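You operate a simulated robot arm through the tools that you are given. There is no shell and no other tool.

Carry out the task below with a simulated robot arm. There is one attempt and no reset: what you move stays moved.

## Task
Put things in order on the top of the refill cabinet. At the end: the blue cup stands where the white body cream jar stood; the white bottle from the top of the refill cabinet stands where the blue cup stood; the yellow peg from the top of the refill cabinet stands on top of the grey pack; the white body cream jar stands where the yellow peg stood; whatever was shut is shut again. Leave all else as you found it, and nothing knocked over.

The check looks at the end state, three seconds after you hand in, the way a careful person would. Anything else that was tipped, shoved, dropped, spilled or broken makes it a failure.

## Robot
A 6-joint arm with a two-finger parallel gripper, fixed in place. Base frame: the origin is at the foot of the arm, x ahead of it, y to its left, z up; the work surface is at about z = 880. Units: mm, degrees, N and s.
With the tool pointing down near the work surface it reaches from about 240 to 640 mm from the base axis. Its first joint turns from -66.0 to 66.0 degrees. Payload 2.7 kg.
The tool frame sits at the grasp point between the pads (the TCP): z along the fingers, y along the line on which they close. The tips reach 23 mm beyond it. Largest opening 94 mm; finger width 38, thickness 10; the body of the gripper, 54 by 96 mm, starts 39 mm behind the TCP.
Orientation is told as [roll, pitch, yaw] about the base's x, y, z axes, in that order, counted from this pose: with the fingers straight down and closing along the base's y, the tool's x points along the base's -x, its y along +y and its z along -z.

## Interface
- The arm moves only by the tool play_rows. Its arguments are lists of equal length, an entry for each row: "translation": the shift along the tool's x, y, z in mm, a list of three; "rotation": the turn, a rotation vector about the tool's x, y, z in degrees, a list of three; "claw": the opening in per cent of the stroke, from 0 (shut) to 100 (fully open). In form: {"translation": [[tx, ty, tz], ...], "rotation": [[ax, ay, az], ...], "claw": [claw, ...]}. A call has 1 to 20 rows; each row shifts and turns the commanded pose from where the row before left it, along the tool's axes as they then stand. Each row takes 0.2 s and may step no farther than 50 mm and 8.6 degrees from the row before; otherwise, or with a gripper value out of range, the whole call is refused. Where a pose cannot be reached the arm comes as near as it can. A force on the tool above 40 N (or 10 N above the force at the start of the call, whichever is more), or a blocked arm, ends the call early, and 0.2 s more pass. The fingers move at their own pace (about 45 mm/s each) and stop on an object; they squeeze with about 28 N. The grip force told is the motor's: it shows also when the fingers shut on nothing. Time passes only in rows, and 0.2 s behind the last, so rows that do not move let the fingers close. It gives the time, the measured TCP pose, the force on the tool (base axes), the opening and the grip force at its end, in the units of the frame above (readings bear some noise), with the torque about the TCP (base axes, N m) and any sound that the robot's microphone picked up.
- Cameras (640 x 400 px; columns grow to the right, rows downward): "scene" is fixed at [66.1, -457.1, 1397.1]; the picture's right is [0.65, -0.76, 0.00], its down [-0.55, -0.47, -0.69] and it looks along [0.53, 0.45, -0.72] (base axes); focal length 224 px, centre (320, 200). "wrist" rides on the gripper at [86, 16, -75] in the tool frame; the picture's right is [-0.18, 0.98, 0.00], its down [-0.58, -0.11, -0.81] and it looks along [-0.79, -0.15, 0.59] (tool axes); focal length 243 px, centre (320, 200). There is no depth. A picture from a camera that has moved, and an enlarged one, comes with that camera's place and axes in the base frame and with its lens. The place of the scene camera against the robot may be out by one fixed shift of up to 25 mm in any direction.
- capture(camera): a new picture of that camera. The clock stands still meanwhile.
- close_up(camera, box): a new picture of the part [left, top, right, bottom] of that camera's present view, enlarged. The clock stands still meanwhile.
- sign_off(): hands the job in; it is judged then, once.

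Nothing tells you positions but the pictures and the camera data. Unless the task says otherwise, let go and move clear before handing in.

The tools are called as name(argument=value, ...) on one line, values as JSON. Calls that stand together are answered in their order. play_rows: Moves the arm, as the interface text tells. Its arguments: {"type":"object","properties":{"translation":{"type":"array","items":{"type":"array","items":{"type":"number"}}},"rotation":{"type":"array","items":{"type":"array","items":{"type":"number"}}},"claw":{"type":"array","items":{"type":"number"}}},"required":["translation","rotation","claw"]} The other tools are called the same way: capture (camera) takes a picture; close_up (camera, box) takes an enlarged picture of a part of a camera's view; sign_off () hands the job in.

At the start:

```text
t: 0.0
tool_pos: [404.9, -47.7, 1180.1]
tool_rot: [-0.1, -0.2, -0.1]
wrist_force: [0.5, 0.1, -0.4]
ft_torque: [0.0, 0.01, -0.03]
opening: 94.0
grip_force: 0.0
```

scene: 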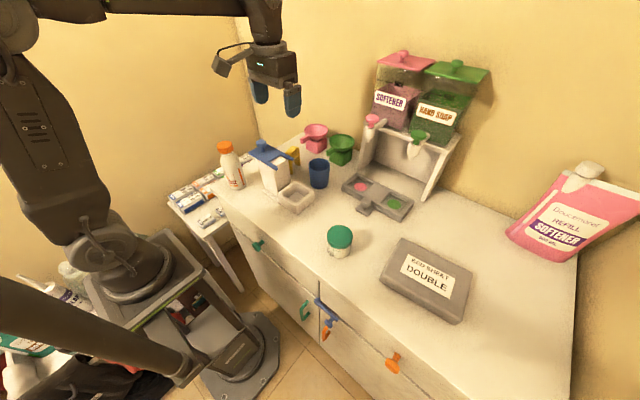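
wrist: 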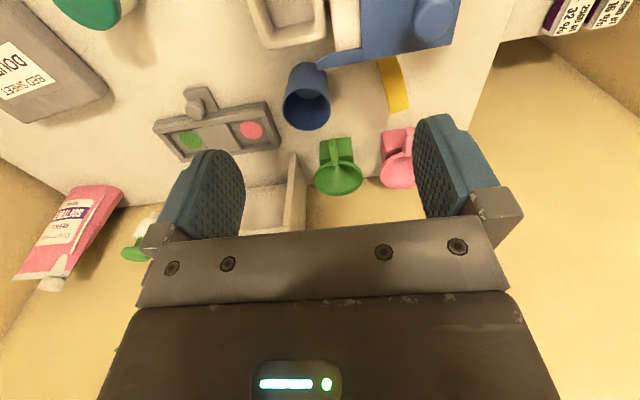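

I see the cabinet top with a blue cup, a white/orange bottle, a green-lidded jar, a grey pack and something yellow behind a blue-handled container. I'll look closer before moving anything.

close_up(camera="scene", box=[200, 110, 360, 210])

close_up(camera="scene", box=[300, 180, 500, 340])

close_up(camera="wrist", box=[240, 0, 480, 150])

close_up(camera="scene", box=[200, 220, 440, 380])

close_up(camera="scene", box=[0, 160, 240, 400])

```text
4.00 times, centred on (280, 160) of scene
camera zoom: at [66.1, -457.1, 1397.1], right [0.65, -0.76, 0.0], down [-0.55, -0.47, -0.69], along [0.53, 0.45, -0.72], focal length 898 px, centre (480, 360)
```

zoom: 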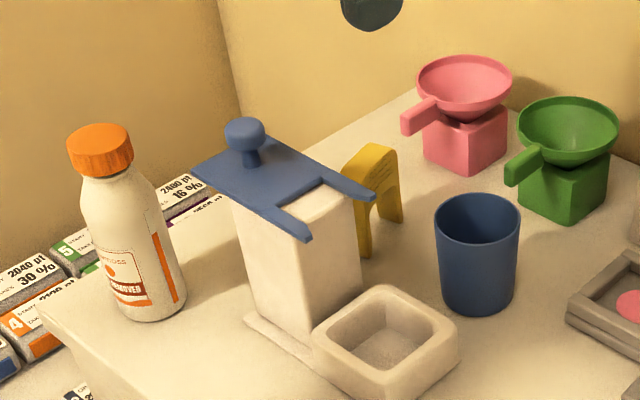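

```text
2.50 times, centred on (400, 260) of scene
camera zoom: at [66.1, -457.1, 1397.1], right [0.65, -0.76, 0.0], down [-0.55, -0.47, -0.69], along [0.53, 0.45, -0.72], focal length 561 px, centre (120, 50)
```

zoom: 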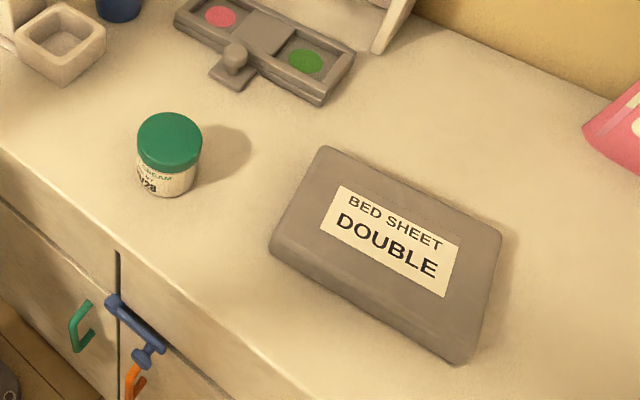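

```text
2.67 times, centred on (360, 75) of wrist
camera zoom: at [317.6, -31.1, 1254.7], right [0.18, 0.98, 0.0], down [0.58, -0.11, 0.81], along [0.79, -0.15, -0.59], focal length 647 px, centre (213, 533)
```

zoom: 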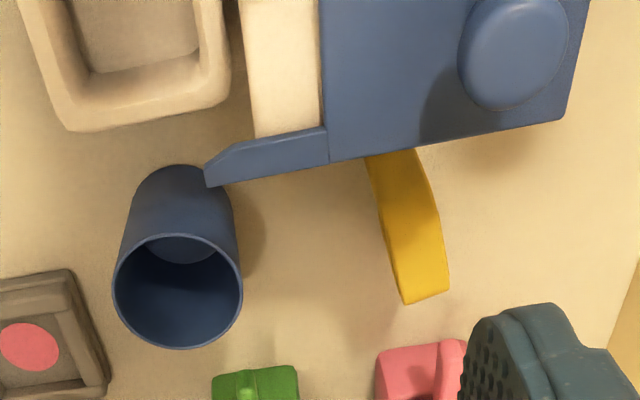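

```text
2.50 times, centred on (320, 300) of scene
camera zoom: at [66.1, -457.1, 1397.1], right [0.65, -0.76, 0.0], down [-0.55, -0.47, -0.69], along [0.53, 0.45, -0.72], focal length 561 px, centre (320, -50)
```

zoom: 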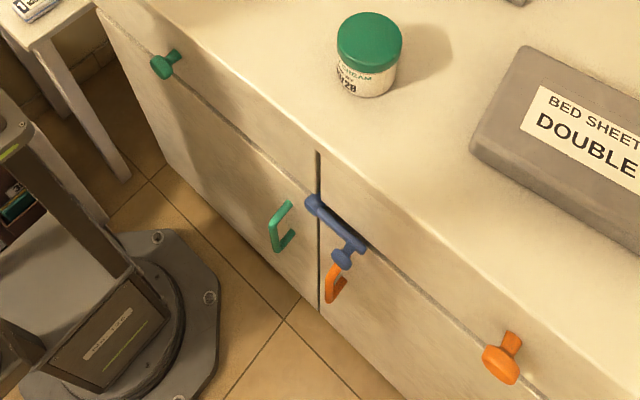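

```text
1.67 times, centred on (120, 280) of scene
camera zoom: at [66.1, -457.1, 1397.1], right [0.65, -0.76, 0.0], down [-0.55, -0.47, -0.69], along [0.53, 0.45, -0.72], focal length 374 px, centre (653, 67)
```

zoom: 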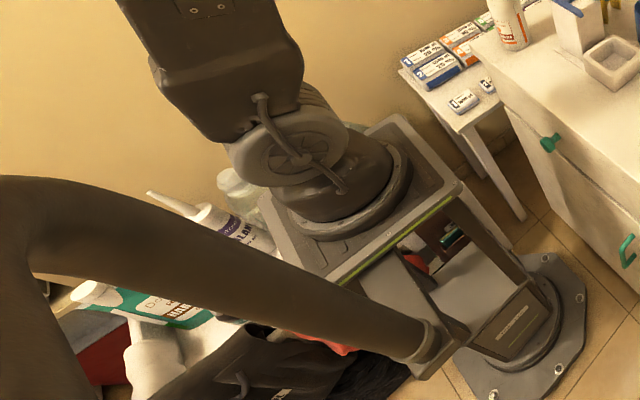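

The peg is an upright yellow arch just behind the white dispenser with the blue slide; jar, cup and bottle look free-standing. I'll shift the arm left, staying high, to see the peg and its clearance better.

play_rows(translation=[[0, 40, 0], [0, 40, 0], [0, 0, 0]], rotation=[[0, 0, 0], [0, 0, 0], [0, 0, 0]], claw=[100, 100, 100])

capture(camera="wrist")

close_up(camera="wrist", box=[180, 0, 420, 150])

```text
t: 0.8
tool_pos: [404.4, 32.1, 1180.1]
tool_rot: [-0.1, -0.1, -0.1]
wrist_force: [0.3, -0.1, -0.3]
ft_torque: [-0.02, 0.02, -0.02]
opening: 94.1
grip_force: 0.1
```

```text
taken
camera wrist: at [317.5, 48.6, 1254.9], right [0.18, 0.98, 0.0], down [0.58, -0.11, 0.81], along [0.79, -0.15, -0.59], focal length 243 px, centre (320, 200)
```

wrist: 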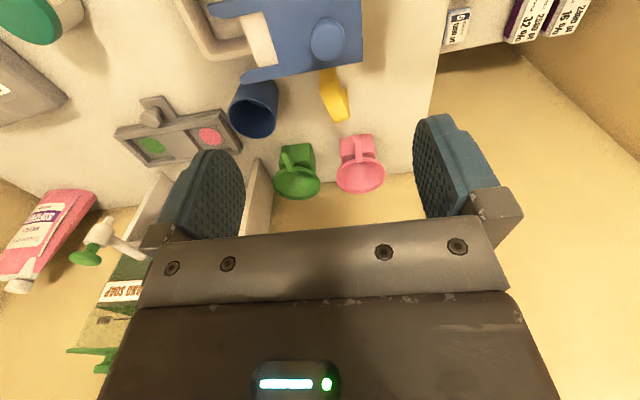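

```text
2.67 times, centred on (300, 75) of wrist
camera zoom: at [317.5, 48.6, 1254.9], right [0.18, 0.98, 0.0], down [0.58, -0.11, 0.81], along [0.79, -0.15, -0.59], focal length 647 px, centre (373, 533)
```

zoom: 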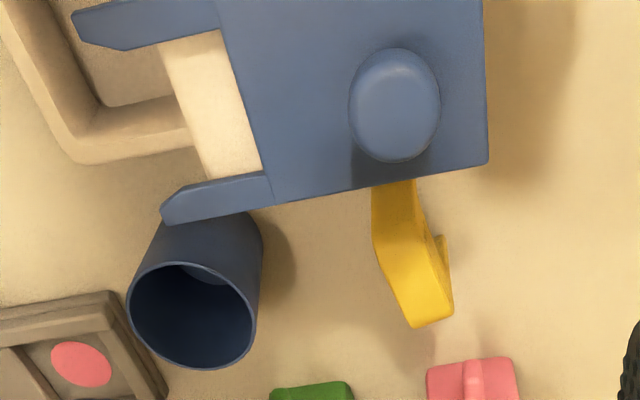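

The blue slide overhangs near the peg's front end. I'll move forward and tilt the tool so the wrist camera looks more straight down at the peg, slide and cup.

play_rows(translation=[[-35, 0, 0], [-35, 0, 0], [0, 0, 0], [0, 0, 0], [0, 0, 0], [0, 0, 0], [0, 0, 0]], rotation=[[0, 0, 0], [0, 0, 0], [0, 8, 0], [0, 8, 0], [0, 8, 0], [0, 8, 0], [0, 0, 0]], claw=[100, 100, 100, 100, 100, 100, 100])

capture(camera="wrist")

close_up(camera="wrist", box=[160, 0, 480, 200])

```text
t: 2.4
tool_pos: [437.4, 31.1, 1138.6]
tool_rot: [0.2, 31.8, 0.0]
wrist_force: [-0.1, -0.6, 0.4]
ft_torque: [0.02, 0.0, 0.0]
opening: 94.1
grip_force: 0.0
out of reach, approached as far as the arm can: row 5, 6
```

```text
taken
camera wrist: at [403.3, 46.2, 1247.2], right [0.16, 0.98, -0.1], down [0.92, -0.11, 0.38], along [0.36, -0.15, -0.92], focal length 243 px, centre (320, 200)
```

wrist: 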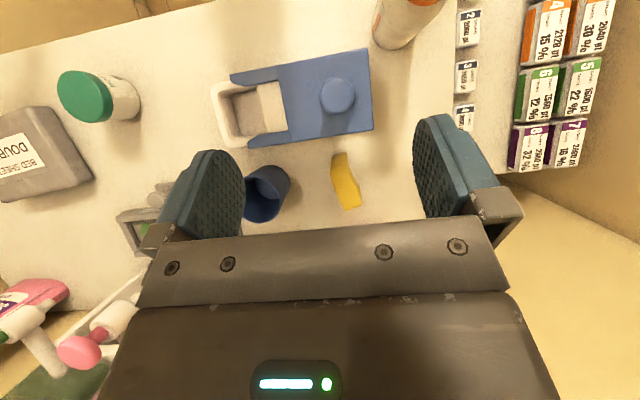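

```text
2.00 times, centred on (320, 100) of wrist
camera zoom: at [403.3, 46.2, 1247.2], right [0.16, 0.98, -0.1], down [0.92, -0.11, 0.38], along [0.36, -0.15, -0.92], focal length 485 px, centre (320, 400)
```

zoom: 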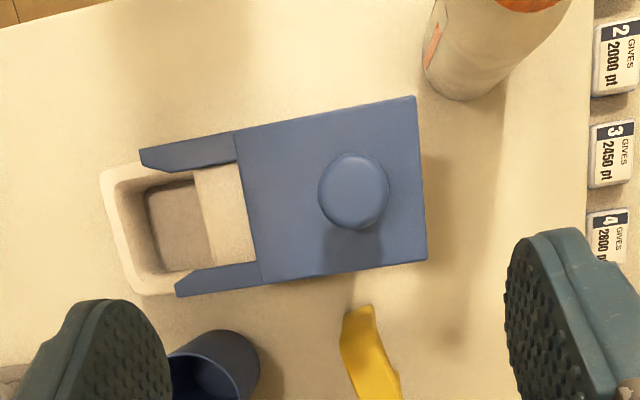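

The slide's far edge sits near x≈432 at z≈1008, and the peg is about (505, 35) with its top at z≈960, so the wrist camera bracket would strike the slide with the present yaw. I'll level the tool and yaw by 90° so the camera is on the +y side, away from the slide.

play_rows(translation=[[0, 0, 0], [0, 0, 0], [0, 0, 0], [0, 0, 0], [0, 0, 0], [0, 0, 0], [0, 0, 0], [0, 0, 0], [0, 0, 0], [0, 0, 0], [0, 0, 0], [0, 0, 0], [0, 0, 0], [0, 0, 0], [0, 0, 0], [0, 0, 0]], rotation=[[0, -8, 0], [0, -8, 0], [0, -8, 0], [0, -8, 0], [0, 0, 8.2], [0, 0, 8.2], [0, 0, 8.2], [0, 0, 8.2], [0, 0, 8.2], [0, 0, 8.2], [0, 0, 8.2], [0, 0, 8.2], [0, 0, 8.2], [0, 0, 8.2], [0, 0, 8], [0, 0, 0]], claw=[100, 100, 100, 100, 100, 100, 100, 100, 100, 100, 100, 100, 100, 100, 100, 100])

capture(camera="wrist")

capture(camera="scene")

```text
t: 5.8
tool_pos: [439.1, 30.7, 1138.4]
tool_rot: [0.1, 0.0, -90.1]
wrist_force: [-0.5, -0.6, -0.1]
ft_torque: [-0.02, 0.01, 0.01]
opening: 93.8
grip_force: 0.2
```

```text
taken
camera wrist: at [454.2, 116.9, 1212.9], right [0.98, -0.19, 0.0], down [-0.11, -0.58, 0.81], along [-0.15, -0.79, -0.59], focal length 243 px, centre (320, 200)
```

wrist: 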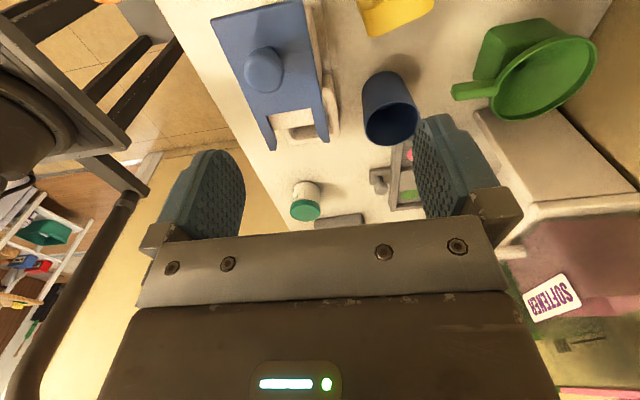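

```text
taken
```

scene: 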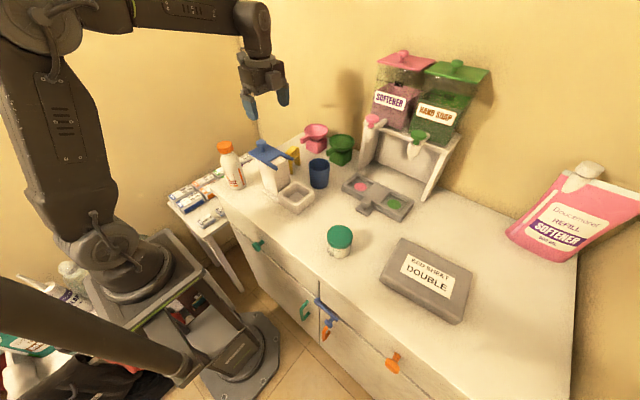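

The camera is now on the +y side. I'll move to the left of the peg to view it side-on before gripping.

play_rows(translation=[[40, 25, 0], [40, 25, 0], [19, 1, 20], [0, 0, 29], [0, 0, 29], [0, 0, 0]], rotation=[[0, 0, 0], [0, 0, 0], [0, 0, 0], [0, 0, 0], [0, 0, 0], [0, 0, 0]], claw=[100, 100, 100, 100, 100, 100])

capture(camera="wrist")

close_up(camera="wrist", box=[220, 60, 440, 240])

```text
t: 7.2
tool_pos: [488.4, 128.9, 1060.0]
tool_rot: [0.0, 0.1, -90.0]
wrist_force: [-0.1, 0.7, -0.2]
ft_torque: [0.01, 0.01, -0.01]
opening: 94.1
grip_force: 0.1
```

```text
taken
camera wrist: at [504.3, 215.3, 1134.3], right [0.98, -0.18, 0.0], down [-0.11, -0.58, 0.81], along [-0.15, -0.79, -0.59], focal length 243 px, centre (320, 200)
```

wrist: 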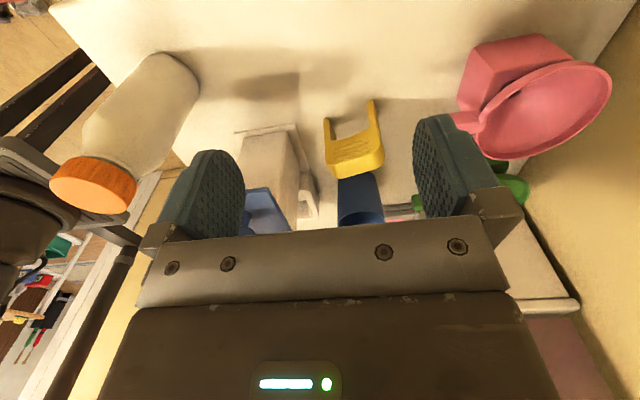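

```text
2.22 times, centred on (330, 150) of wrist
camera zoom: at [504.3, 215.3, 1134.3], right [0.98, -0.18, 0.0], down [-0.11, -0.58, 0.81], along [-0.15, -0.79, -0.59], focal length 539 px, centre (298, 311)
```

zoom: 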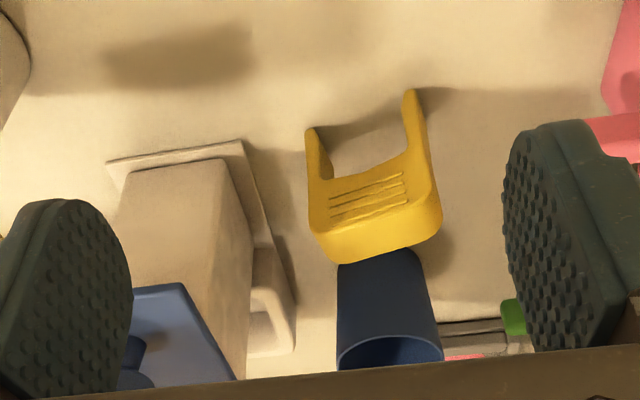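

The peg is an arch about 55 mm long (along x, turned ~12°), 22 mm thick and 80 mm high with a solid ridged top. I'll align the gripper to its length, come over it and go partway down.

play_rows(translation=[[0, 0, 0], [0, 0, 0], [-48, -2, 0], [-47.8, -1.7, 0], [0, 0, 35], [0, 0, 25], [0, 0, 0]], rotation=[[0, 0, -6.25], [0, 0, -6.25], [0, 0, 0], [0, 0, 0], [0, 0, 0], [0, 0, 0], [0, 0, 0]], claw=[90, 90, 90, 90, 90, 90, 90])

capture(camera="wrist")

close_up(camera="scene", box=[200, 70, 380, 220])

```text
t: 8.8
tool_pos: [506.6, 35.1, 1000.3]
tool_rot: [0.1, 0.0, -77.5]
wrist_force: [0.2, 0.5, 0.8]
ft_torque: [0.01, -0.01, 0.01]
opening: 84.4
grip_force: 0.1
```

```text
taken
camera wrist: at [502.7, 123.1, 1075.0], right [1.0, 0.03, 0.0], down [0.02, -0.59, 0.81], along [0.03, -0.81, -0.59], focal length 243 px, centre (320, 200)
```

wrist: 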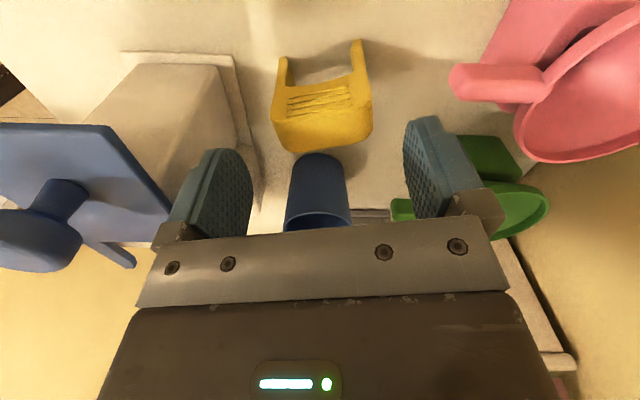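

```text
2.67 times, centred on (290, 145) of scene
camera zoom: at [66.1, -457.1, 1397.1], right [0.65, -0.76, 0.0], down [-0.55, -0.47, -0.69], along [0.53, 0.45, -0.72], focal length 599 px, centre (400, 347)
```

zoom: 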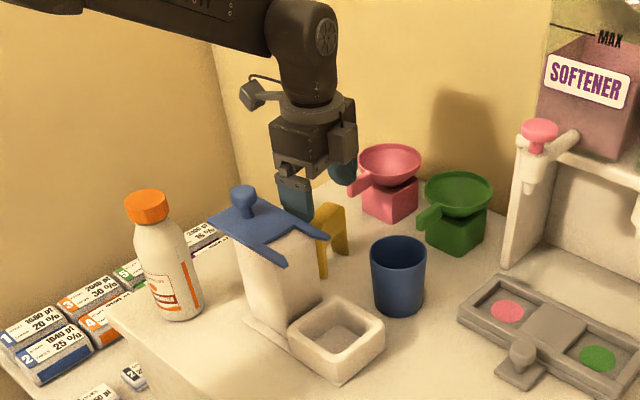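

The gripper is centred on the peg with clear room to the slide. I'll descend and close.

play_rows(translation=[[0, 0, 20], [0, 0, 20], [0, 0, 22], [0, 0, 0], [0, 0, 0], [0, 0, 0], [0, 0, 0], [0, 0, 0], [0, 0, 0]], rotation=[[0, 0, 0], [0, 0, 0], [0, 0, 0], [0, 0, 0], [0, 0, 0], [0, 0, 0], [0, 0, 0], [0, 0, 0], [0, 0, 0]], claw=[90, 90, 90, 90, 50, 50, 50, 50, 50])

capture(camera="wrist")

```text
t: 10.8
tool_pos: [507.0, 35.6, 939.2]
tool_rot: [0.2, 0.0, -77.5]
wrist_force: [-0.4, 0.6, -0.1]
ft_torque: [-0.03, -0.01, 0.01]
opening: 58.8
grip_force: 27.9
```

```text
taken
camera wrist: at [503.0, 123.7, 1013.4], right [1.0, 0.03, 0.0], down [0.02, -0.59, 0.81], along [0.03, -0.81, -0.59], focal length 243 px, centre (320, 200)
```

wrist: 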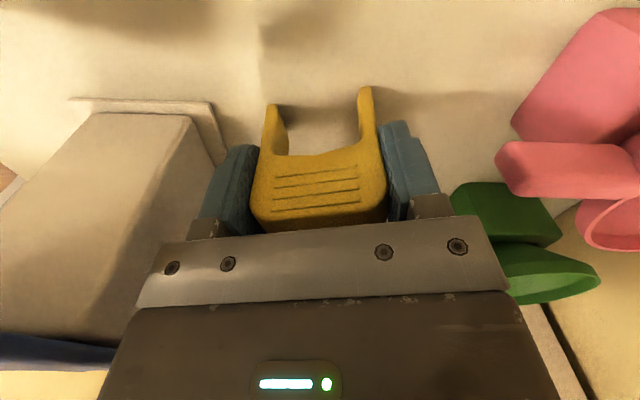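

The peg is gripped (58.8 mm). I'll lift it high, then carry it toward the grey pack and look at the pack.

play_rows(translation=[[0, 0, -10], [0, 0, -35], [0, 0, -40], [0, 0, -40], [0, 0, -35], [0, 0, 0]], rotation=[[0, 0, 0], [0, 0, 0], [0, 0, 0], [0, 0, 0], [0, 0, 0], [0, 0, 0]], claw=[50, 50, 50, 50, 50, 50])

capture(camera="wrist")

close_up(camera="scene", box=[200, 70, 380, 220])

```text
t: 12.2
tool_pos: [506.2, 35.3, 1099.4]
tool_rot: [0.0, -0.1, -77.5]
wrist_force: [0.1, 0.1, -0.9]
ft_torque: [0.01, -0.03, -0.01]
opening: 58.7
grip_force: 27.8
```

```text
taken
camera wrist: at [502.5, 123.2, 1173.5], right [1.0, 0.03, 0.0], down [0.02, -0.59, 0.81], along [0.03, -0.81, -0.59], focal length 243 px, centre (320, 200)
```

wrist: 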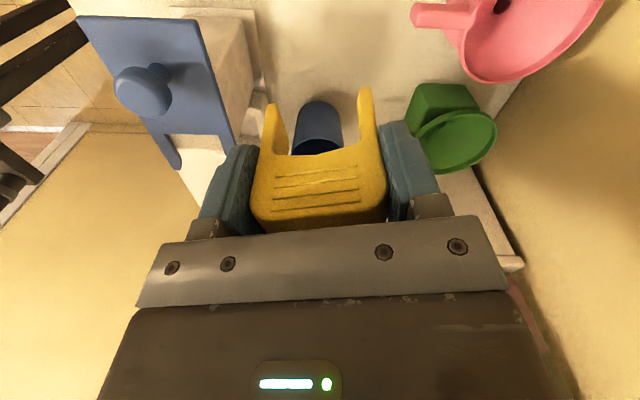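

```text
2.67 times, centred on (290, 145) of scene
camera zoom: at [66.1, -457.1, 1397.1], right [0.65, -0.76, 0.0], down [-0.55, -0.47, -0.69], along [0.53, 0.45, -0.72], focal length 599 px, centre (400, 347)
```

zoom: 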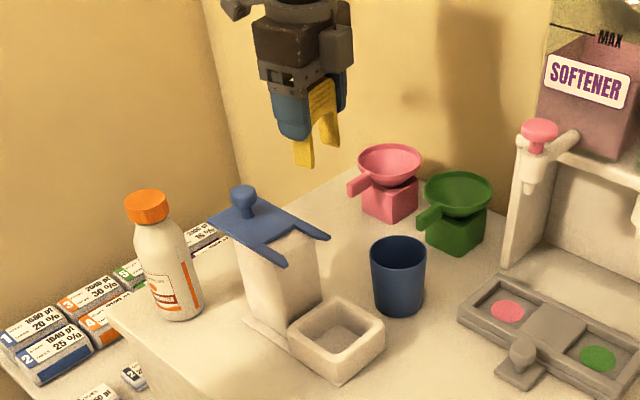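

The peg is held upright and nothing else moved. Carrying it toward the pack now.

play_rows(translation=[[-38, -22, 0], [-38, -22, 0], [-38, -22, 0], [-38, -22, 0], [-38, -22, 0], [-38, -22, 0], [-38, -22, 0], [-38, -22, 0], [0, 0, 0]], rotation=[[0, 0, 0], [0, 0, 0], [0, 0, 0], [0, 0, 0], [0, 0, 0], [0, 0, 0], [0, 0, 0], [0, 0, 0], [0, 0, 0]], claw=[50, 50, 50, 50, 50, 50, 50, 50, 50])

capture(camera="wrist")

capture(camera="scene")

```text
t: 14.2
tool_pos: [400.6, -299.5, 1097.9]
tool_rot: [0.1, -0.1, -77.6]
wrist_force: [-0.9, -0.9, -0.6]
ft_torque: [-0.02, -0.01, -0.02]
opening: 58.6
grip_force: 28.1
```

```text
taken
camera wrist: at [396.5, -211.3, 1172.5], right [1.0, 0.03, 0.0], down [0.02, -0.59, 0.81], along [0.03, -0.81, -0.59], focal length 243 px, centre (320, 200)
```

wrist: 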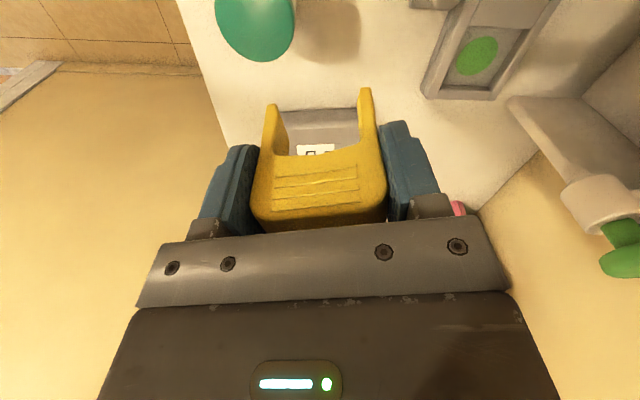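

```text
taken
```

scene: 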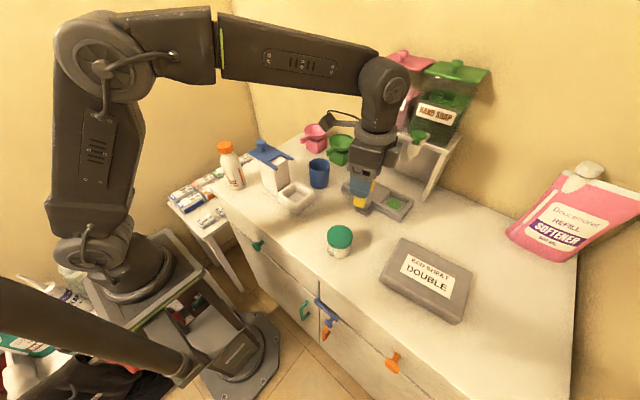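

I'll move closer to the pack and look again.

play_rows(translation=[[-42.3, -17, 0], [-42.3, -17, 0], [0, 0, 0]], rotation=[[0, 0, 0], [0, 0, 0], [0, 0, 0]], claw=[50, 50, 50])

capture(camera="wrist")

capture(camera="scene")

```text
t: 15.0
tool_pos: [384.6, -388.0, 1099.7]
tool_rot: [0.1, 0.1, -77.6]
wrist_force: [0.9, 0.1, -0.7]
ft_torque: [0.01, 0.02, -0.02]
opening: 58.6
grip_force: 28.1
```

```text
taken
camera wrist: at [381.7, -300.6, 1173.1], right [1.0, 0.03, 0.0], down [0.02, -0.59, 0.81], along [0.03, -0.81, -0.59], focal length 243 px, centre (320, 200)
```

wrist: 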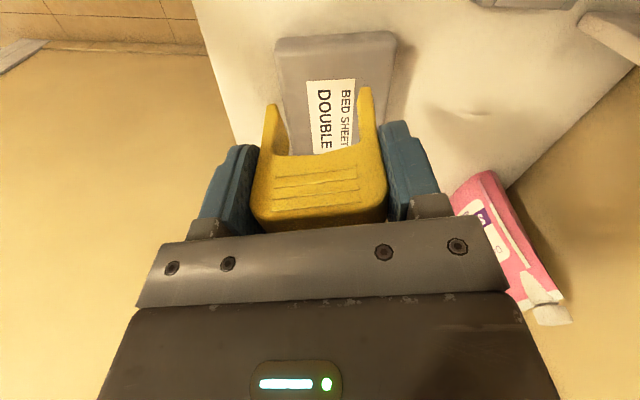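

```text
taken
```

scene: 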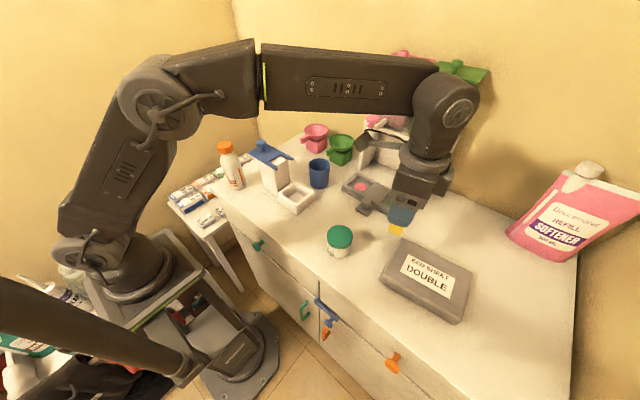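

The pack's top face runs from about x=347–455 starting at y≈-405, with its top at z≈918. I'll place the peg well inside it at about (398, -458), descending to just above first.

play_rows(translation=[[-35.7, -1, 0], [-35.6, -0.9, 0], [0, 0, 40], [0, 0, 35], [0, 0, 25], [0, 0, 0], [0, 0, 0]], rotation=[[0, 0, 0], [0, 0, 0], [0, 0, 0], [0, 0, 0], [0, 0, 0], [0, 0, 0], [0, 0, 0]], claw=[50, 50, 50, 50, 50, 50, 50])

capture(camera="wrist")

close_up(camera="scene", box=[340, 160, 500, 320])

```text
t: 16.6
tool_pos: [396.5, -456.0, 996.9]
tool_rot: [0.1, 0.0, -77.4]
wrist_force: [0.1, 0.5, 0.4]
ft_torque: [0.01, -0.01, 0.0]
opening: 58.6
grip_force: 28.2
out of reach, approached as far as the arm can: row 2
```

```text
taken
camera wrist: at [392.7, -368.8, 1071.0], right [1.0, 0.03, 0.0], down [0.02, -0.59, 0.81], along [0.03, -0.81, -0.59], focal length 243 px, centre (320, 200)
```

wrist: 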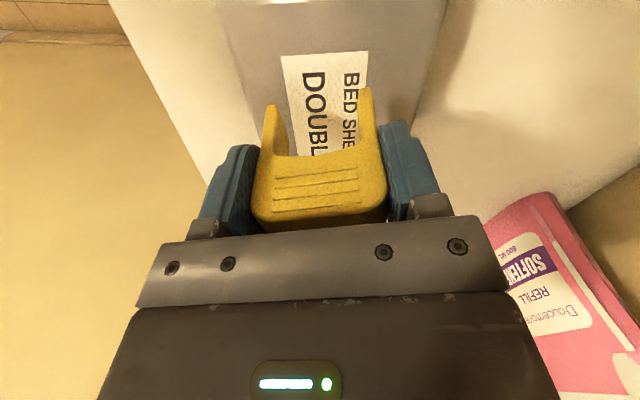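

```text
2.50 times, centred on (420, 240) of scene
camera zoom: at [66.1, -457.1, 1397.1], right [0.65, -0.76, 0.0], down [-0.55, -0.47, -0.69], along [0.53, 0.45, -0.72], focal length 561 px, centre (70, 100)
```

zoom: 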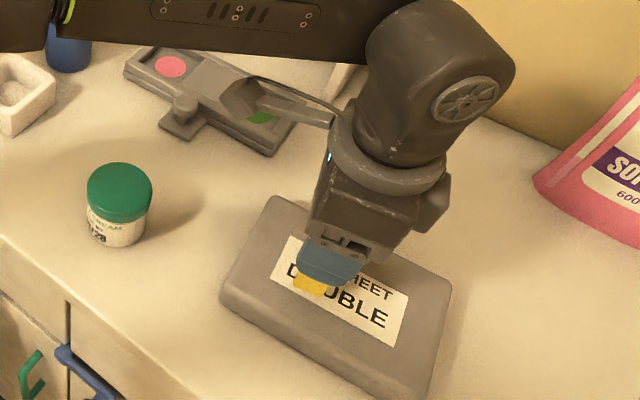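

The peg is above the label of the pack. I'll lower it in small steps until it touches.

play_rows(translation=[[0, 0, 6], [0, 0, 4], [0, 0, 0]], rotation=[[0, 0, 0], [0, 0, 0], [0, 0, 0]], claw=[50, 50, 50])

capture(camera="wrist")

```text
t: 17.4
tool_pos: [395.3, -455.8, 986.5]
tool_rot: [0.1, 0.1, -77.5]
wrist_force: [0.5, -0.3, 0.0]
ft_torque: [-0.02, 0.02, -0.01]
opening: 58.4
grip_force: 28.0
```

```text
taken
camera wrist: at [392.5, -368.4, 1060.7], right [1.0, 0.03, 0.0], down [0.02, -0.59, 0.81], along [0.03, -0.81, -0.59], focal length 243 px, centre (320, 200)
```

wrist: 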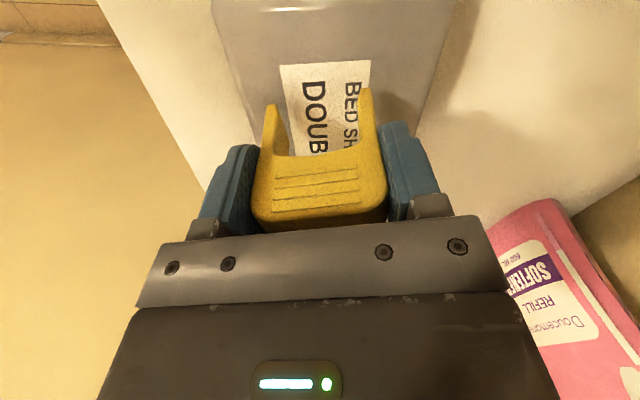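

play_rows(translation=[[0, 0, 3], [0, 0, 2], [0, 0, 0]], rotation=[[0, 0, 0], [0, 0, 0], [0, 0, 0]], claw=[50, 50, 50])

```text
t: 18.2
tool_pos: [397.4, -456.0, 981.3]
tool_rot: [0.1, 0.1, -77.4]
wrist_force: [0.4, -0.3, 0.1]
ft_torque: [-0.03, -0.01, -0.03]
opening: 58.4
grip_force: 28.5
```

No contact yet; continuing down in small steps.

play_rows(translation=[[0, 0, 2], [0, 0, 1], [0, 0, 0]], rotation=[[0, 0, 0], [0, 0, 0], [0, 0, 0]], claw=[50, 50, 50])

play_rows(translation=[[0, 0, 1.5], [0, 0, 0]], rotation=[[0, 0, 0], [0, 0, 0]], claw=[50, 50])

capture(camera="wrist")

```text
t: 19.0
tool_pos: [395.6, -456.6, 978.3]
tool_rot: [-0.1, 0.2, -77.6]
wrist_force: [-0.8, -1.1, -0.9]
ft_torque: [0.0, -0.01, 0.01]
opening: 58.5
grip_force: 27.7
```

```text
t: 19.6
tool_pos: [396.6, -455.7, 977.2]
tool_rot: [0.2, 0.1, -77.4]
wrist_force: [-0.7, 0.6, -0.3]
ft_torque: [-0.03, 0.02, -0.01]
opening: 58.6
grip_force: 28.4
```

```text
taken
camera wrist: at [392.4, -368.5, 1051.4], right [1.0, 0.03, 0.0], down [0.02, -0.59, 0.81], along [0.03, -0.81, -0.59], focal length 243 px, centre (320, 200)
```

wrist: 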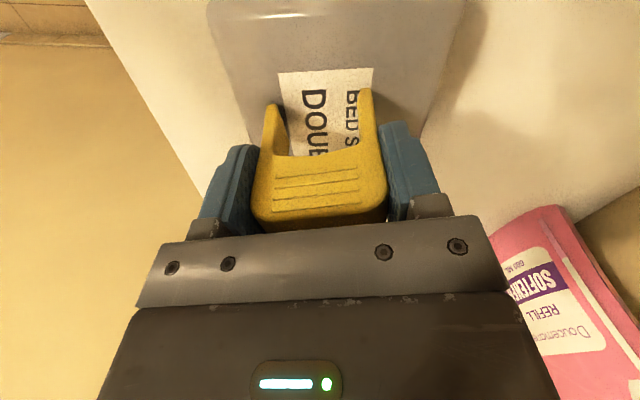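

Still no contact; a few more small steps down.

play_rows(translation=[[0, 0, 1.5], [0, 0, 1.5], [0, 0, 0]], rotation=[[0, 0, 0], [0, 0, 0], [0, 0, 0]], claw=[50, 50, 50])

close_up(camera="scene", box=[380, 220, 480, 300])

close_up(camera="wrist", box=[220, 50, 420, 175])

```text
t: 20.4
tool_pos: [395.7, -455.4, 974.5]
tool_rot: [0.1, 0.0, -77.4]
wrist_force: [-0.5, -0.7, 4.9]
ft_torque: [0.03, 0.11, 0.0]
opening: 58.6
grip_force: 28.5
```

```text
5.00 times, centred on (430, 260) of scene
camera zoom: at [66.0, -457.0, 1397.1], right [0.65, -0.76, 0.0], down [-0.55, -0.47, -0.69], along [0.53, 0.45, -0.72], focal length 1122 px, centre (-230, -100)
```

zoom: 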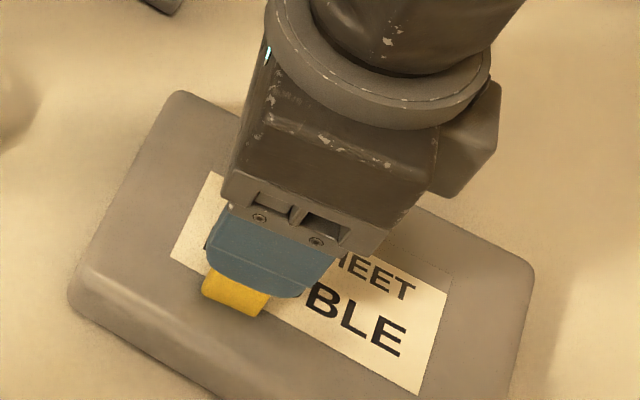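

```text
3.20 times, centred on (320, 112) of wrist
camera zoom: at [392.8, -368.6, 1049.0], right [1.0, 0.03, 0.0], down [0.02, -0.59, 0.81], along [0.03, -0.81, -0.59], focal length 776 px, centre (320, 480)
```

zoom: 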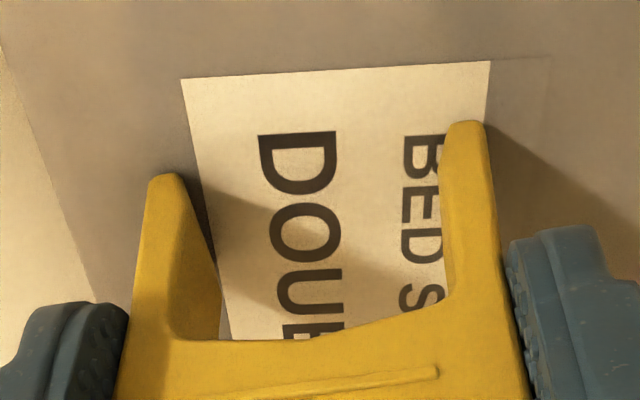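

The feet are touching (≈5 N up). One slightly deeper step to seat both feet, then open gently.

play_rows(translation=[[0, 0, 0.6], [0, 0, 0]], rotation=[[0, 0, 0], [0, 0, 0]], claw=[50, 50])

```text
t: 21.0
tool_pos: [395.9, -456.6, 974.8]
tool_rot: [0.2, -0.1, -77.5]
wrist_force: [-0.1, 2.3, 12.6]
ft_torque: [0.1, 0.21, -0.03]
opening: 58.6
grip_force: 27.9
```

play_rows(translation=[[0, 0, 0], [0, 0, 0], [0, 0, 0]], rotation=[[0, 0, 0], [0, 0, 0], [0, 0, 0]], claw=[78, 82, 82])

capture(camera="wrist")

```text
t: 21.8
tool_pos: [396.9, -456.5, 973.2]
tool_rot: [0.1, 0.1, -77.5]
wrist_force: [0.5, -0.5, 0.4]
ft_torque: [0.01, -0.02, 0.0]
opening: 77.1
grip_force: 0.1
```

```text
taken
camera wrist: at [392.6, -368.6, 1047.4], right [1.0, 0.03, 0.0], down [0.02, -0.59, 0.81], along [0.03, -0.81, -0.59], focal length 243 px, centre (320, 200)
```

wrist: 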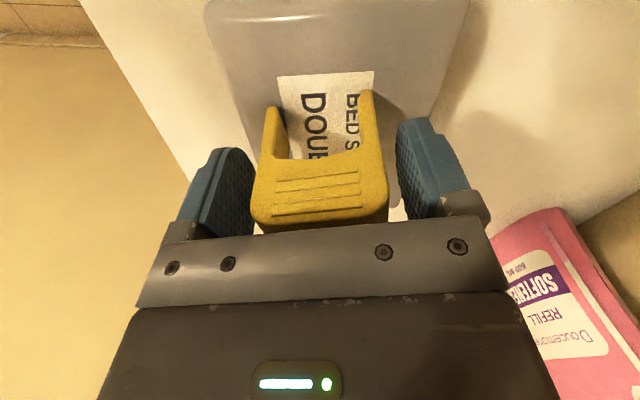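

The peg stands on the pack and the fingers are clear on both sides. I'll rise straight up and then back off toward the jar.

play_rows(translation=[[0, 0, -10], [0, 0, -30], [0, 0, -40], [0, 0, -45], [0, 0, 0]], rotation=[[0, 0, 0], [0, 0, 0], [0, 0, 0], [0, 0, 0], [0, 0, 0]], claw=[82, 82, 82, 82, 82])

capture(camera="wrist")

capture(camera="scene")

```text
t: 23.0
tool_pos: [396.9, -455.9, 1099.8]
tool_rot: [0.0, 0.1, -77.5]
wrist_force: [0.3, -0.4, -0.5]
ft_torque: [0.02, 0.01, 0.02]
opening: 77.3
grip_force: 0.2
```

```text
taken
camera wrist: at [392.9, -368.4, 1172.9], right [1.0, 0.03, 0.0], down [0.02, -0.59, 0.81], along [0.03, -0.81, -0.59], focal length 243 px, centre (320, 200)
```

wrist: 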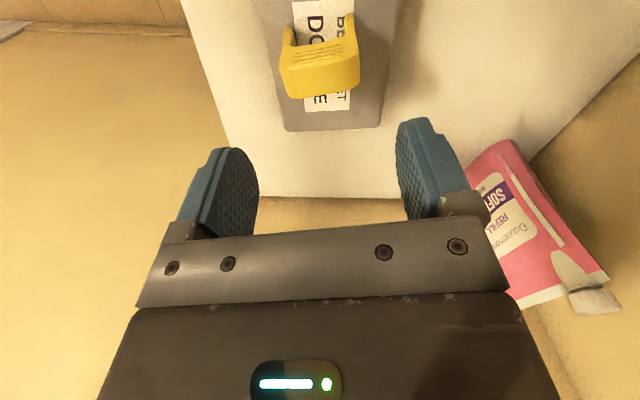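

```text
taken
```

scene: 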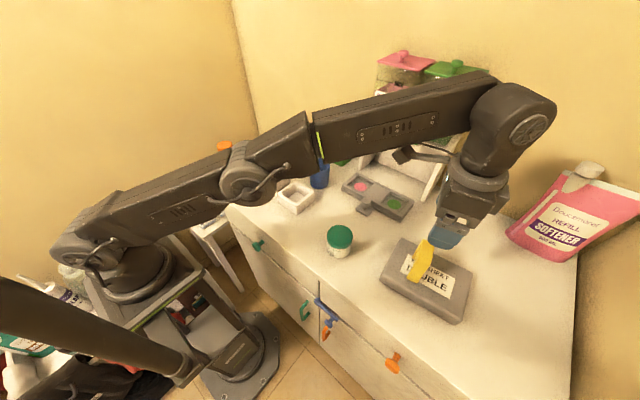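

The peg stands upright. Next I'll move back along +y to view the jar with the wrist camera.

play_rows(translation=[[40, 0, 0], [40, 0, 0], [40, 0, 0], [40, 0, 0], [40, 0, 0], [41, 0, 0], [0, 0, 0]], rotation=[[0, 0, 0], [0, 0, 0], [0, 0, 0], [0, 0, 0], [0, 0, 0], [0, 0, 0], [0, 0, 0]], claw=[90, 90, 90, 90, 90, 90, 90])

close_up(camera="wrist", box=[180, 0, 420, 150])

play_rows(translation=[[30, 0, 20], [30, 0, 30], [20, 0, 30], [0, 0, 0]], rotation=[[0, 0, 0], [0, 0, 0], [0, 0, 0], [0, 0, 0]], claw=[90, 90, 90, 90])

close_up(camera="wrist", box=[180, 50, 420, 200])

capture(camera="wrist")

```text
t: 24.6
tool_pos: [344.8, -220.6, 1097.4]
tool_rot: [0.1, 0.0, -77.5]
wrist_force: [-0.6, -0.4, 0.0]
ft_torque: [-0.01, 0.02, -0.03]
opening: 84.6
grip_force: 0.1
```

```text
2.67 times, centred on (300, 75) of wrist
camera zoom: at [340.8, -133.3, 1171.8], right [1.0, 0.03, 0.0], down [0.02, -0.59, 0.81], along [0.03, -0.81, -0.59], focal length 647 px, centre (373, 533)
```

zoom: 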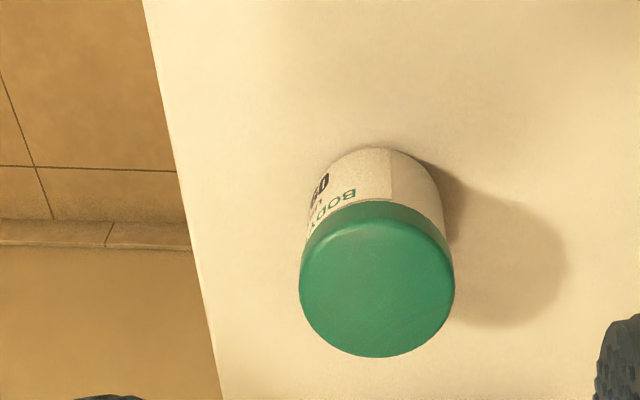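

```text
t: 25.6
tool_pos: [326.9, -142.6, 1017.9]
tool_rot: [0.2, 0.1, -77.5]
wrist_force: [-0.3, -0.4, 0.5]
ft_torque: [-0.01, -0.05, 0.01]
opening: 84.6
grip_force: 0.0
```

```text
2.67 times, centred on (300, 125) of wrist
camera zoom: at [323.0, -55.2, 1092.5], right [1.0, 0.03, 0.0], down [0.02, -0.59, 0.81], along [0.03, -0.81, -0.59], focal length 647 px, centre (373, 400)
```

zoom: 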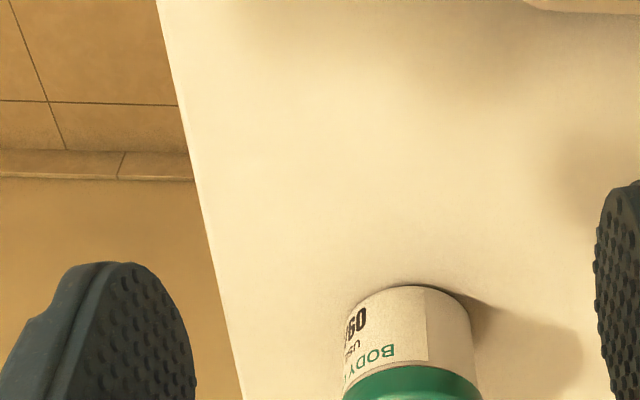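

```text
taken
camera wrist: at [323.0, -55.2, 1092.5], right [1.0, 0.03, 0.0], down [0.02, -0.59, 0.81], along [0.03, -0.81, -0.59], focal length 243 px, centre (320, 200)
```

wrist: 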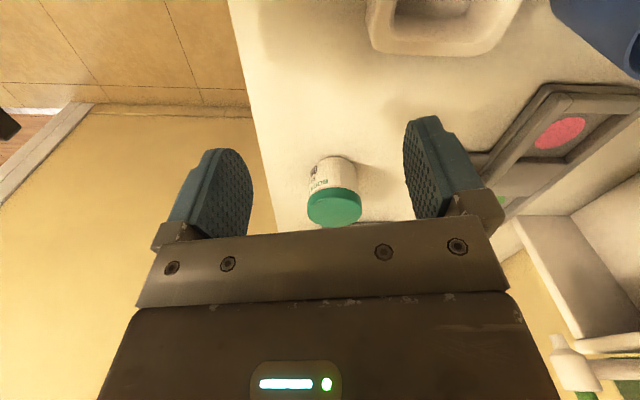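

The jar is at about (349.5, -286.5), ~60 mm across the lid and ~63 mm tall. I'll centre above it and check.

play_rows(translation=[[-36.35, -2.2, 0], [-36.35, -2.2, 0], [-36.35, -2.2, 0], [-36.35, -2.2, 0], [0, 0, 0]], rotation=[[0, 0, 0], [0, 0, 0], [0, 0, 0], [0, 0, 0], [0, 0, 0]], claw=[95, 95, 95, 95, 95])

capture(camera="wrist")

close_up(camera="scene", box=[280, 160, 440, 300])

```text
t: 26.8
tool_pos: [348.6, -287.6, 1017.2]
tool_rot: [0.0, 0.0, -77.5]
wrist_force: [0.0, -0.4, -0.1]
ft_torque: [0.01, 0.02, -0.04]
opening: 89.1
grip_force: 0.1
```

```text
taken
camera wrist: at [345.6, -200.5, 1092.1], right [1.0, 0.03, 0.0], down [0.02, -0.59, 0.81], along [0.03, -0.81, -0.59], focal length 243 px, centre (320, 200)
```

wrist: 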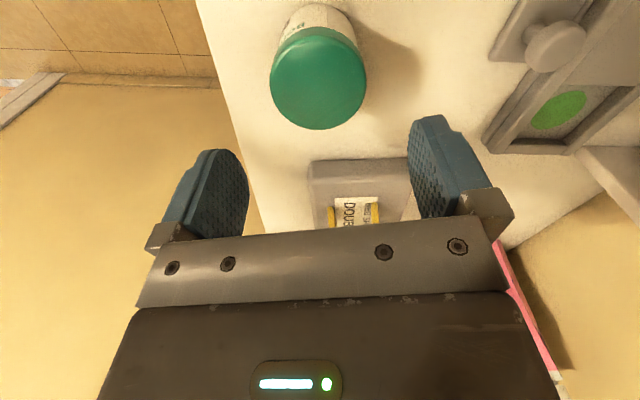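

```text
2.86 times, centred on (360, 230) of scene
camera zoom: at [66.1, -457.1, 1397.1], right [0.65, -0.76, 0.0], down [-0.55, -0.47, -0.69], along [0.53, 0.45, -0.72], focal length 641 px, centre (206, 114)
```

zoom: 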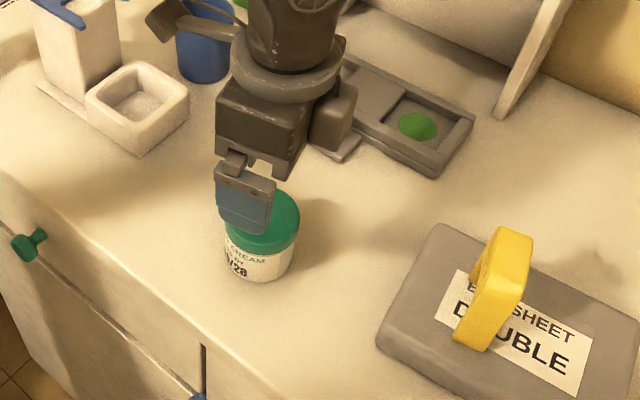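

The gripper is centred on the jar. Descending and closing on it.

play_rows(translation=[[1.5, 0, 30], [0, 0, 30], [0, 0, 20], [0, 0, 12], [0, 0, 0], [0, 0, 0], [0, 0, 0], [0, 0, 0], [0, 0, 0], [0, 0, 0]], rotation=[[0, 0, 0], [0, 0, 0], [0, 0, 0], [0, 0, 0], [0, 0, 0], [0, 0, 0], [0, 0, 0], [0, 0, 0], [0, 0, 0], [0, 0, 0]], claw=[95, 95, 95, 95, 95, 50, 50, 50, 50, 50])

capture(camera="wrist")

```text
t: 29.0
tool_pos: [350.0, -286.1, 926.2]
tool_rot: [0.1, 0.0, -77.5]
wrist_force: [0.1, 0.0, 0.3]
ft_torque: [0.04, 0.0, -0.03]
opening: 61.0
grip_force: 28.5
```

```text
taken
camera wrist: at [345.7, -198.4, 1000.3], right [1.0, 0.03, 0.0], down [0.02, -0.59, 0.81], along [0.03, -0.81, -0.59], focal length 243 px, centre (320, 200)
```

wrist: 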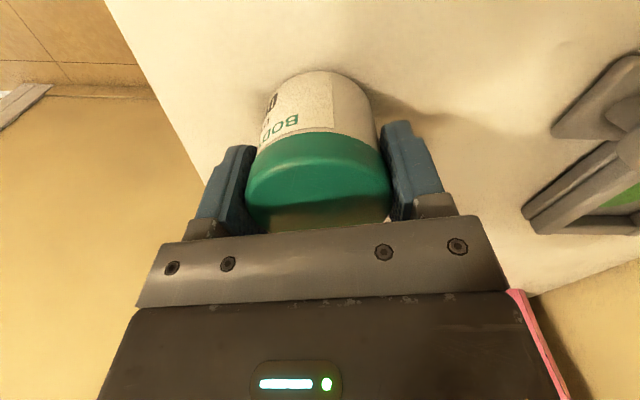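

The jar is held by its lid at 61 mm. Lifting straight up, then carrying it high over to the peg's old spot.

play_rows(translation=[[0, 0, -10], [0, 0, -40], [0, 0, -45], [0, 0, -45], [0, 0, -45], [0, 0, 0]], rotation=[[0, 0, 0], [0, 0, 0], [0, 0, 0], [0, 0, 0], [0, 0, 0], [0, 0, 0]], claw=[50, 50, 50, 50, 50, 50])

close_up(camera="scene", box=[280, 100, 480, 300])

play_rows(translation=[[34.8, 27.75, 0], [34.8, 27.75, 0], [34.8, 27.75, 0], [34.8, 27.75, 0], [34.8, 27.75, 0], [34.8, 27.75, 0], [34.8, 27.75, 0], [34.7, 27.65, 0], [0, 0, 0]], rotation=[[0, 0, 0], [0, 0, 0], [0, 0, 0], [0, 0, 0], [0, 0, 0], [0, 0, 0], [0, 0, 0], [0, 0, 0], [0, 0, 0]], claw=[50, 50, 50, 50, 50, 50, 50, 50, 50])

capture(camera="wrist")

capture(camera="scene")

```text
t: 30.4
tool_pos: [351.2, -285.0, 1112.6]
tool_rot: [-0.1, 0.0, -77.5]
wrist_force: [0.1, 0.3, -1.5]
ft_torque: [0.0, 0.02, -0.02]
opening: 61.1
grip_force: 28.1
```

```text
2.00 times, centred on (380, 200) of scene
camera zoom: at [66.1, -457.1, 1397.1], right [0.65, -0.76, 0.0], down [-0.55, -0.47, -0.69], along [0.53, 0.45, -0.72], focal length 449 px, centre (200, 200)
```

zoom: 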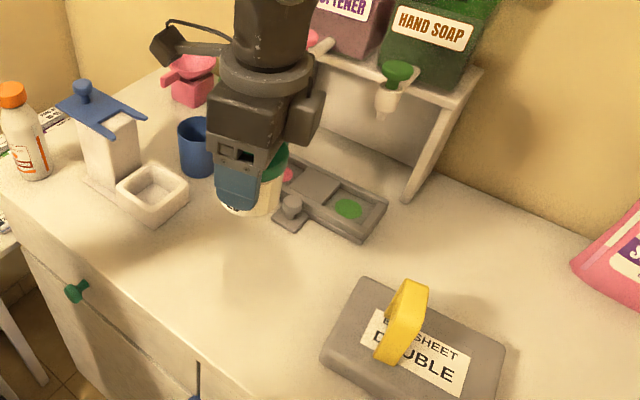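

```text
t: 32.4
tool_pos: [506.8, 34.9, 1112.1]
tool_rot: [0.1, 0.0, -77.5]
wrist_force: [1.2, -1.4, -1.3]
ft_torque: [0.0, 0.01, -0.03]
opening: 61.1
grip_force: 28.3
```

```text
taken
camera wrist: at [502.9, 123.2, 1186.0], right [1.0, 0.03, 0.0], down [0.02, -0.59, 0.81], along [0.03, -0.81, -0.59], focal length 243 px, centre (320, 200)
```

wrist: 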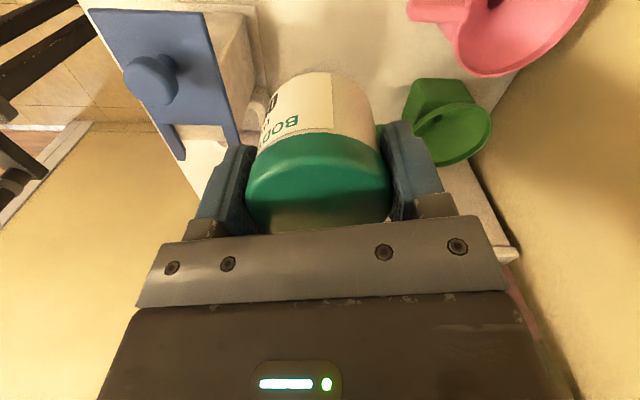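

```text
taken
```

scene: 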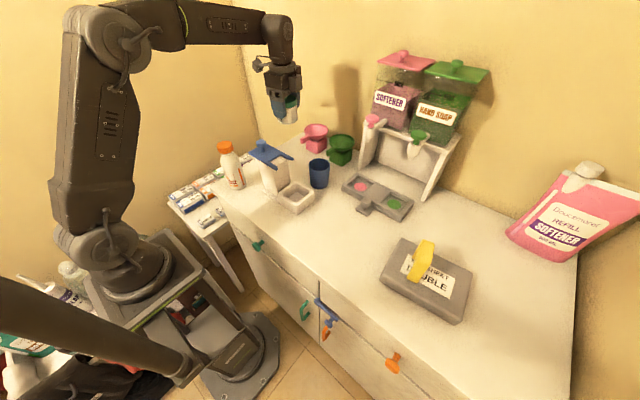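

The jar is above the peg's old spot. Lowering to just above the surface.

play_rows(translation=[[-1.2, 0, 40], [0, 0, 40], [0, 0, 40], [0, 0, 35], [0, 0, 20], [0, 0, 5], [0, 0, 0]], rotation=[[0, 0, 0], [0, 0, 0], [0, 0, 0], [0, 0, 0], [0, 0, 0], [0, 0, 0], [0, 0, 0]], claw=[50, 50, 50, 50, 50, 50, 50])

capture(camera="wrist")

close_up(camera="scene", box=[200, 70, 380, 220])

```text
t: 34.0
tool_pos: [506.5, 33.4, 931.9]
tool_rot: [0.1, 0.0, -77.5]
wrist_force: [0.5, -0.1, -0.6]
ft_torque: [-0.02, 0.01, -0.02]
opening: 61.3
grip_force: 27.8
```

```text
taken
camera wrist: at [503.2, 121.0, 1005.6], right [1.0, 0.03, 0.0], down [0.02, -0.59, 0.81], along [0.03, -0.81, -0.59], focal length 243 px, centre (320, 200)
```

wrist: 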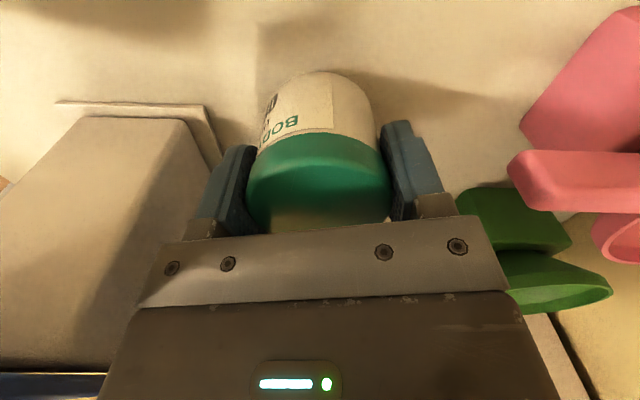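

```text
2.67 times, centred on (290, 145) of scene
camera zoom: at [66.1, -457.1, 1397.1], right [0.65, -0.76, 0.0], down [-0.55, -0.47, -0.69], along [0.53, 0.45, -0.72], focal length 599 px, centre (400, 347)
```

zoom: 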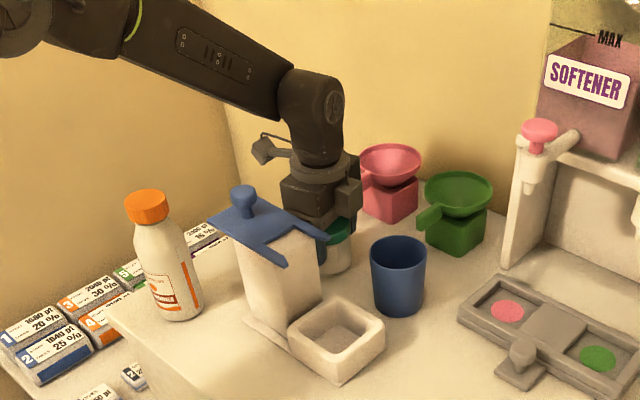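

play_rows(translation=[[0, 0, 3], [0, 0, 2], [0, 0, 0]], rotation=[[0, 0, 0], [0, 0, 0], [0, 0, 0]], claw=[50, 50, 50])

play_rows(translation=[[0, 0, 1], [0, 0, 0]], rotation=[[0, 0, 0], [0, 0, 0]], claw=[50, 50])

```text
t: 34.8
tool_pos: [506.8, 32.5, 926.9]
tool_rot: [0.0, 0.0, -77.5]
wrist_force: [0.8, -0.4, -2.1]
ft_torque: [-0.01, -0.01, -0.02]
opening: 60.9
grip_force: 27.7
```

```text
t: 35.4
tool_pos: [506.9, 33.1, 926.2]
tool_rot: [0.2, 0.1, -77.5]
wrist_force: [-0.2, 0.5, -0.7]
ft_torque: [-0.01, 0.01, 0.01]
opening: 61.0
grip_force: 27.8
```

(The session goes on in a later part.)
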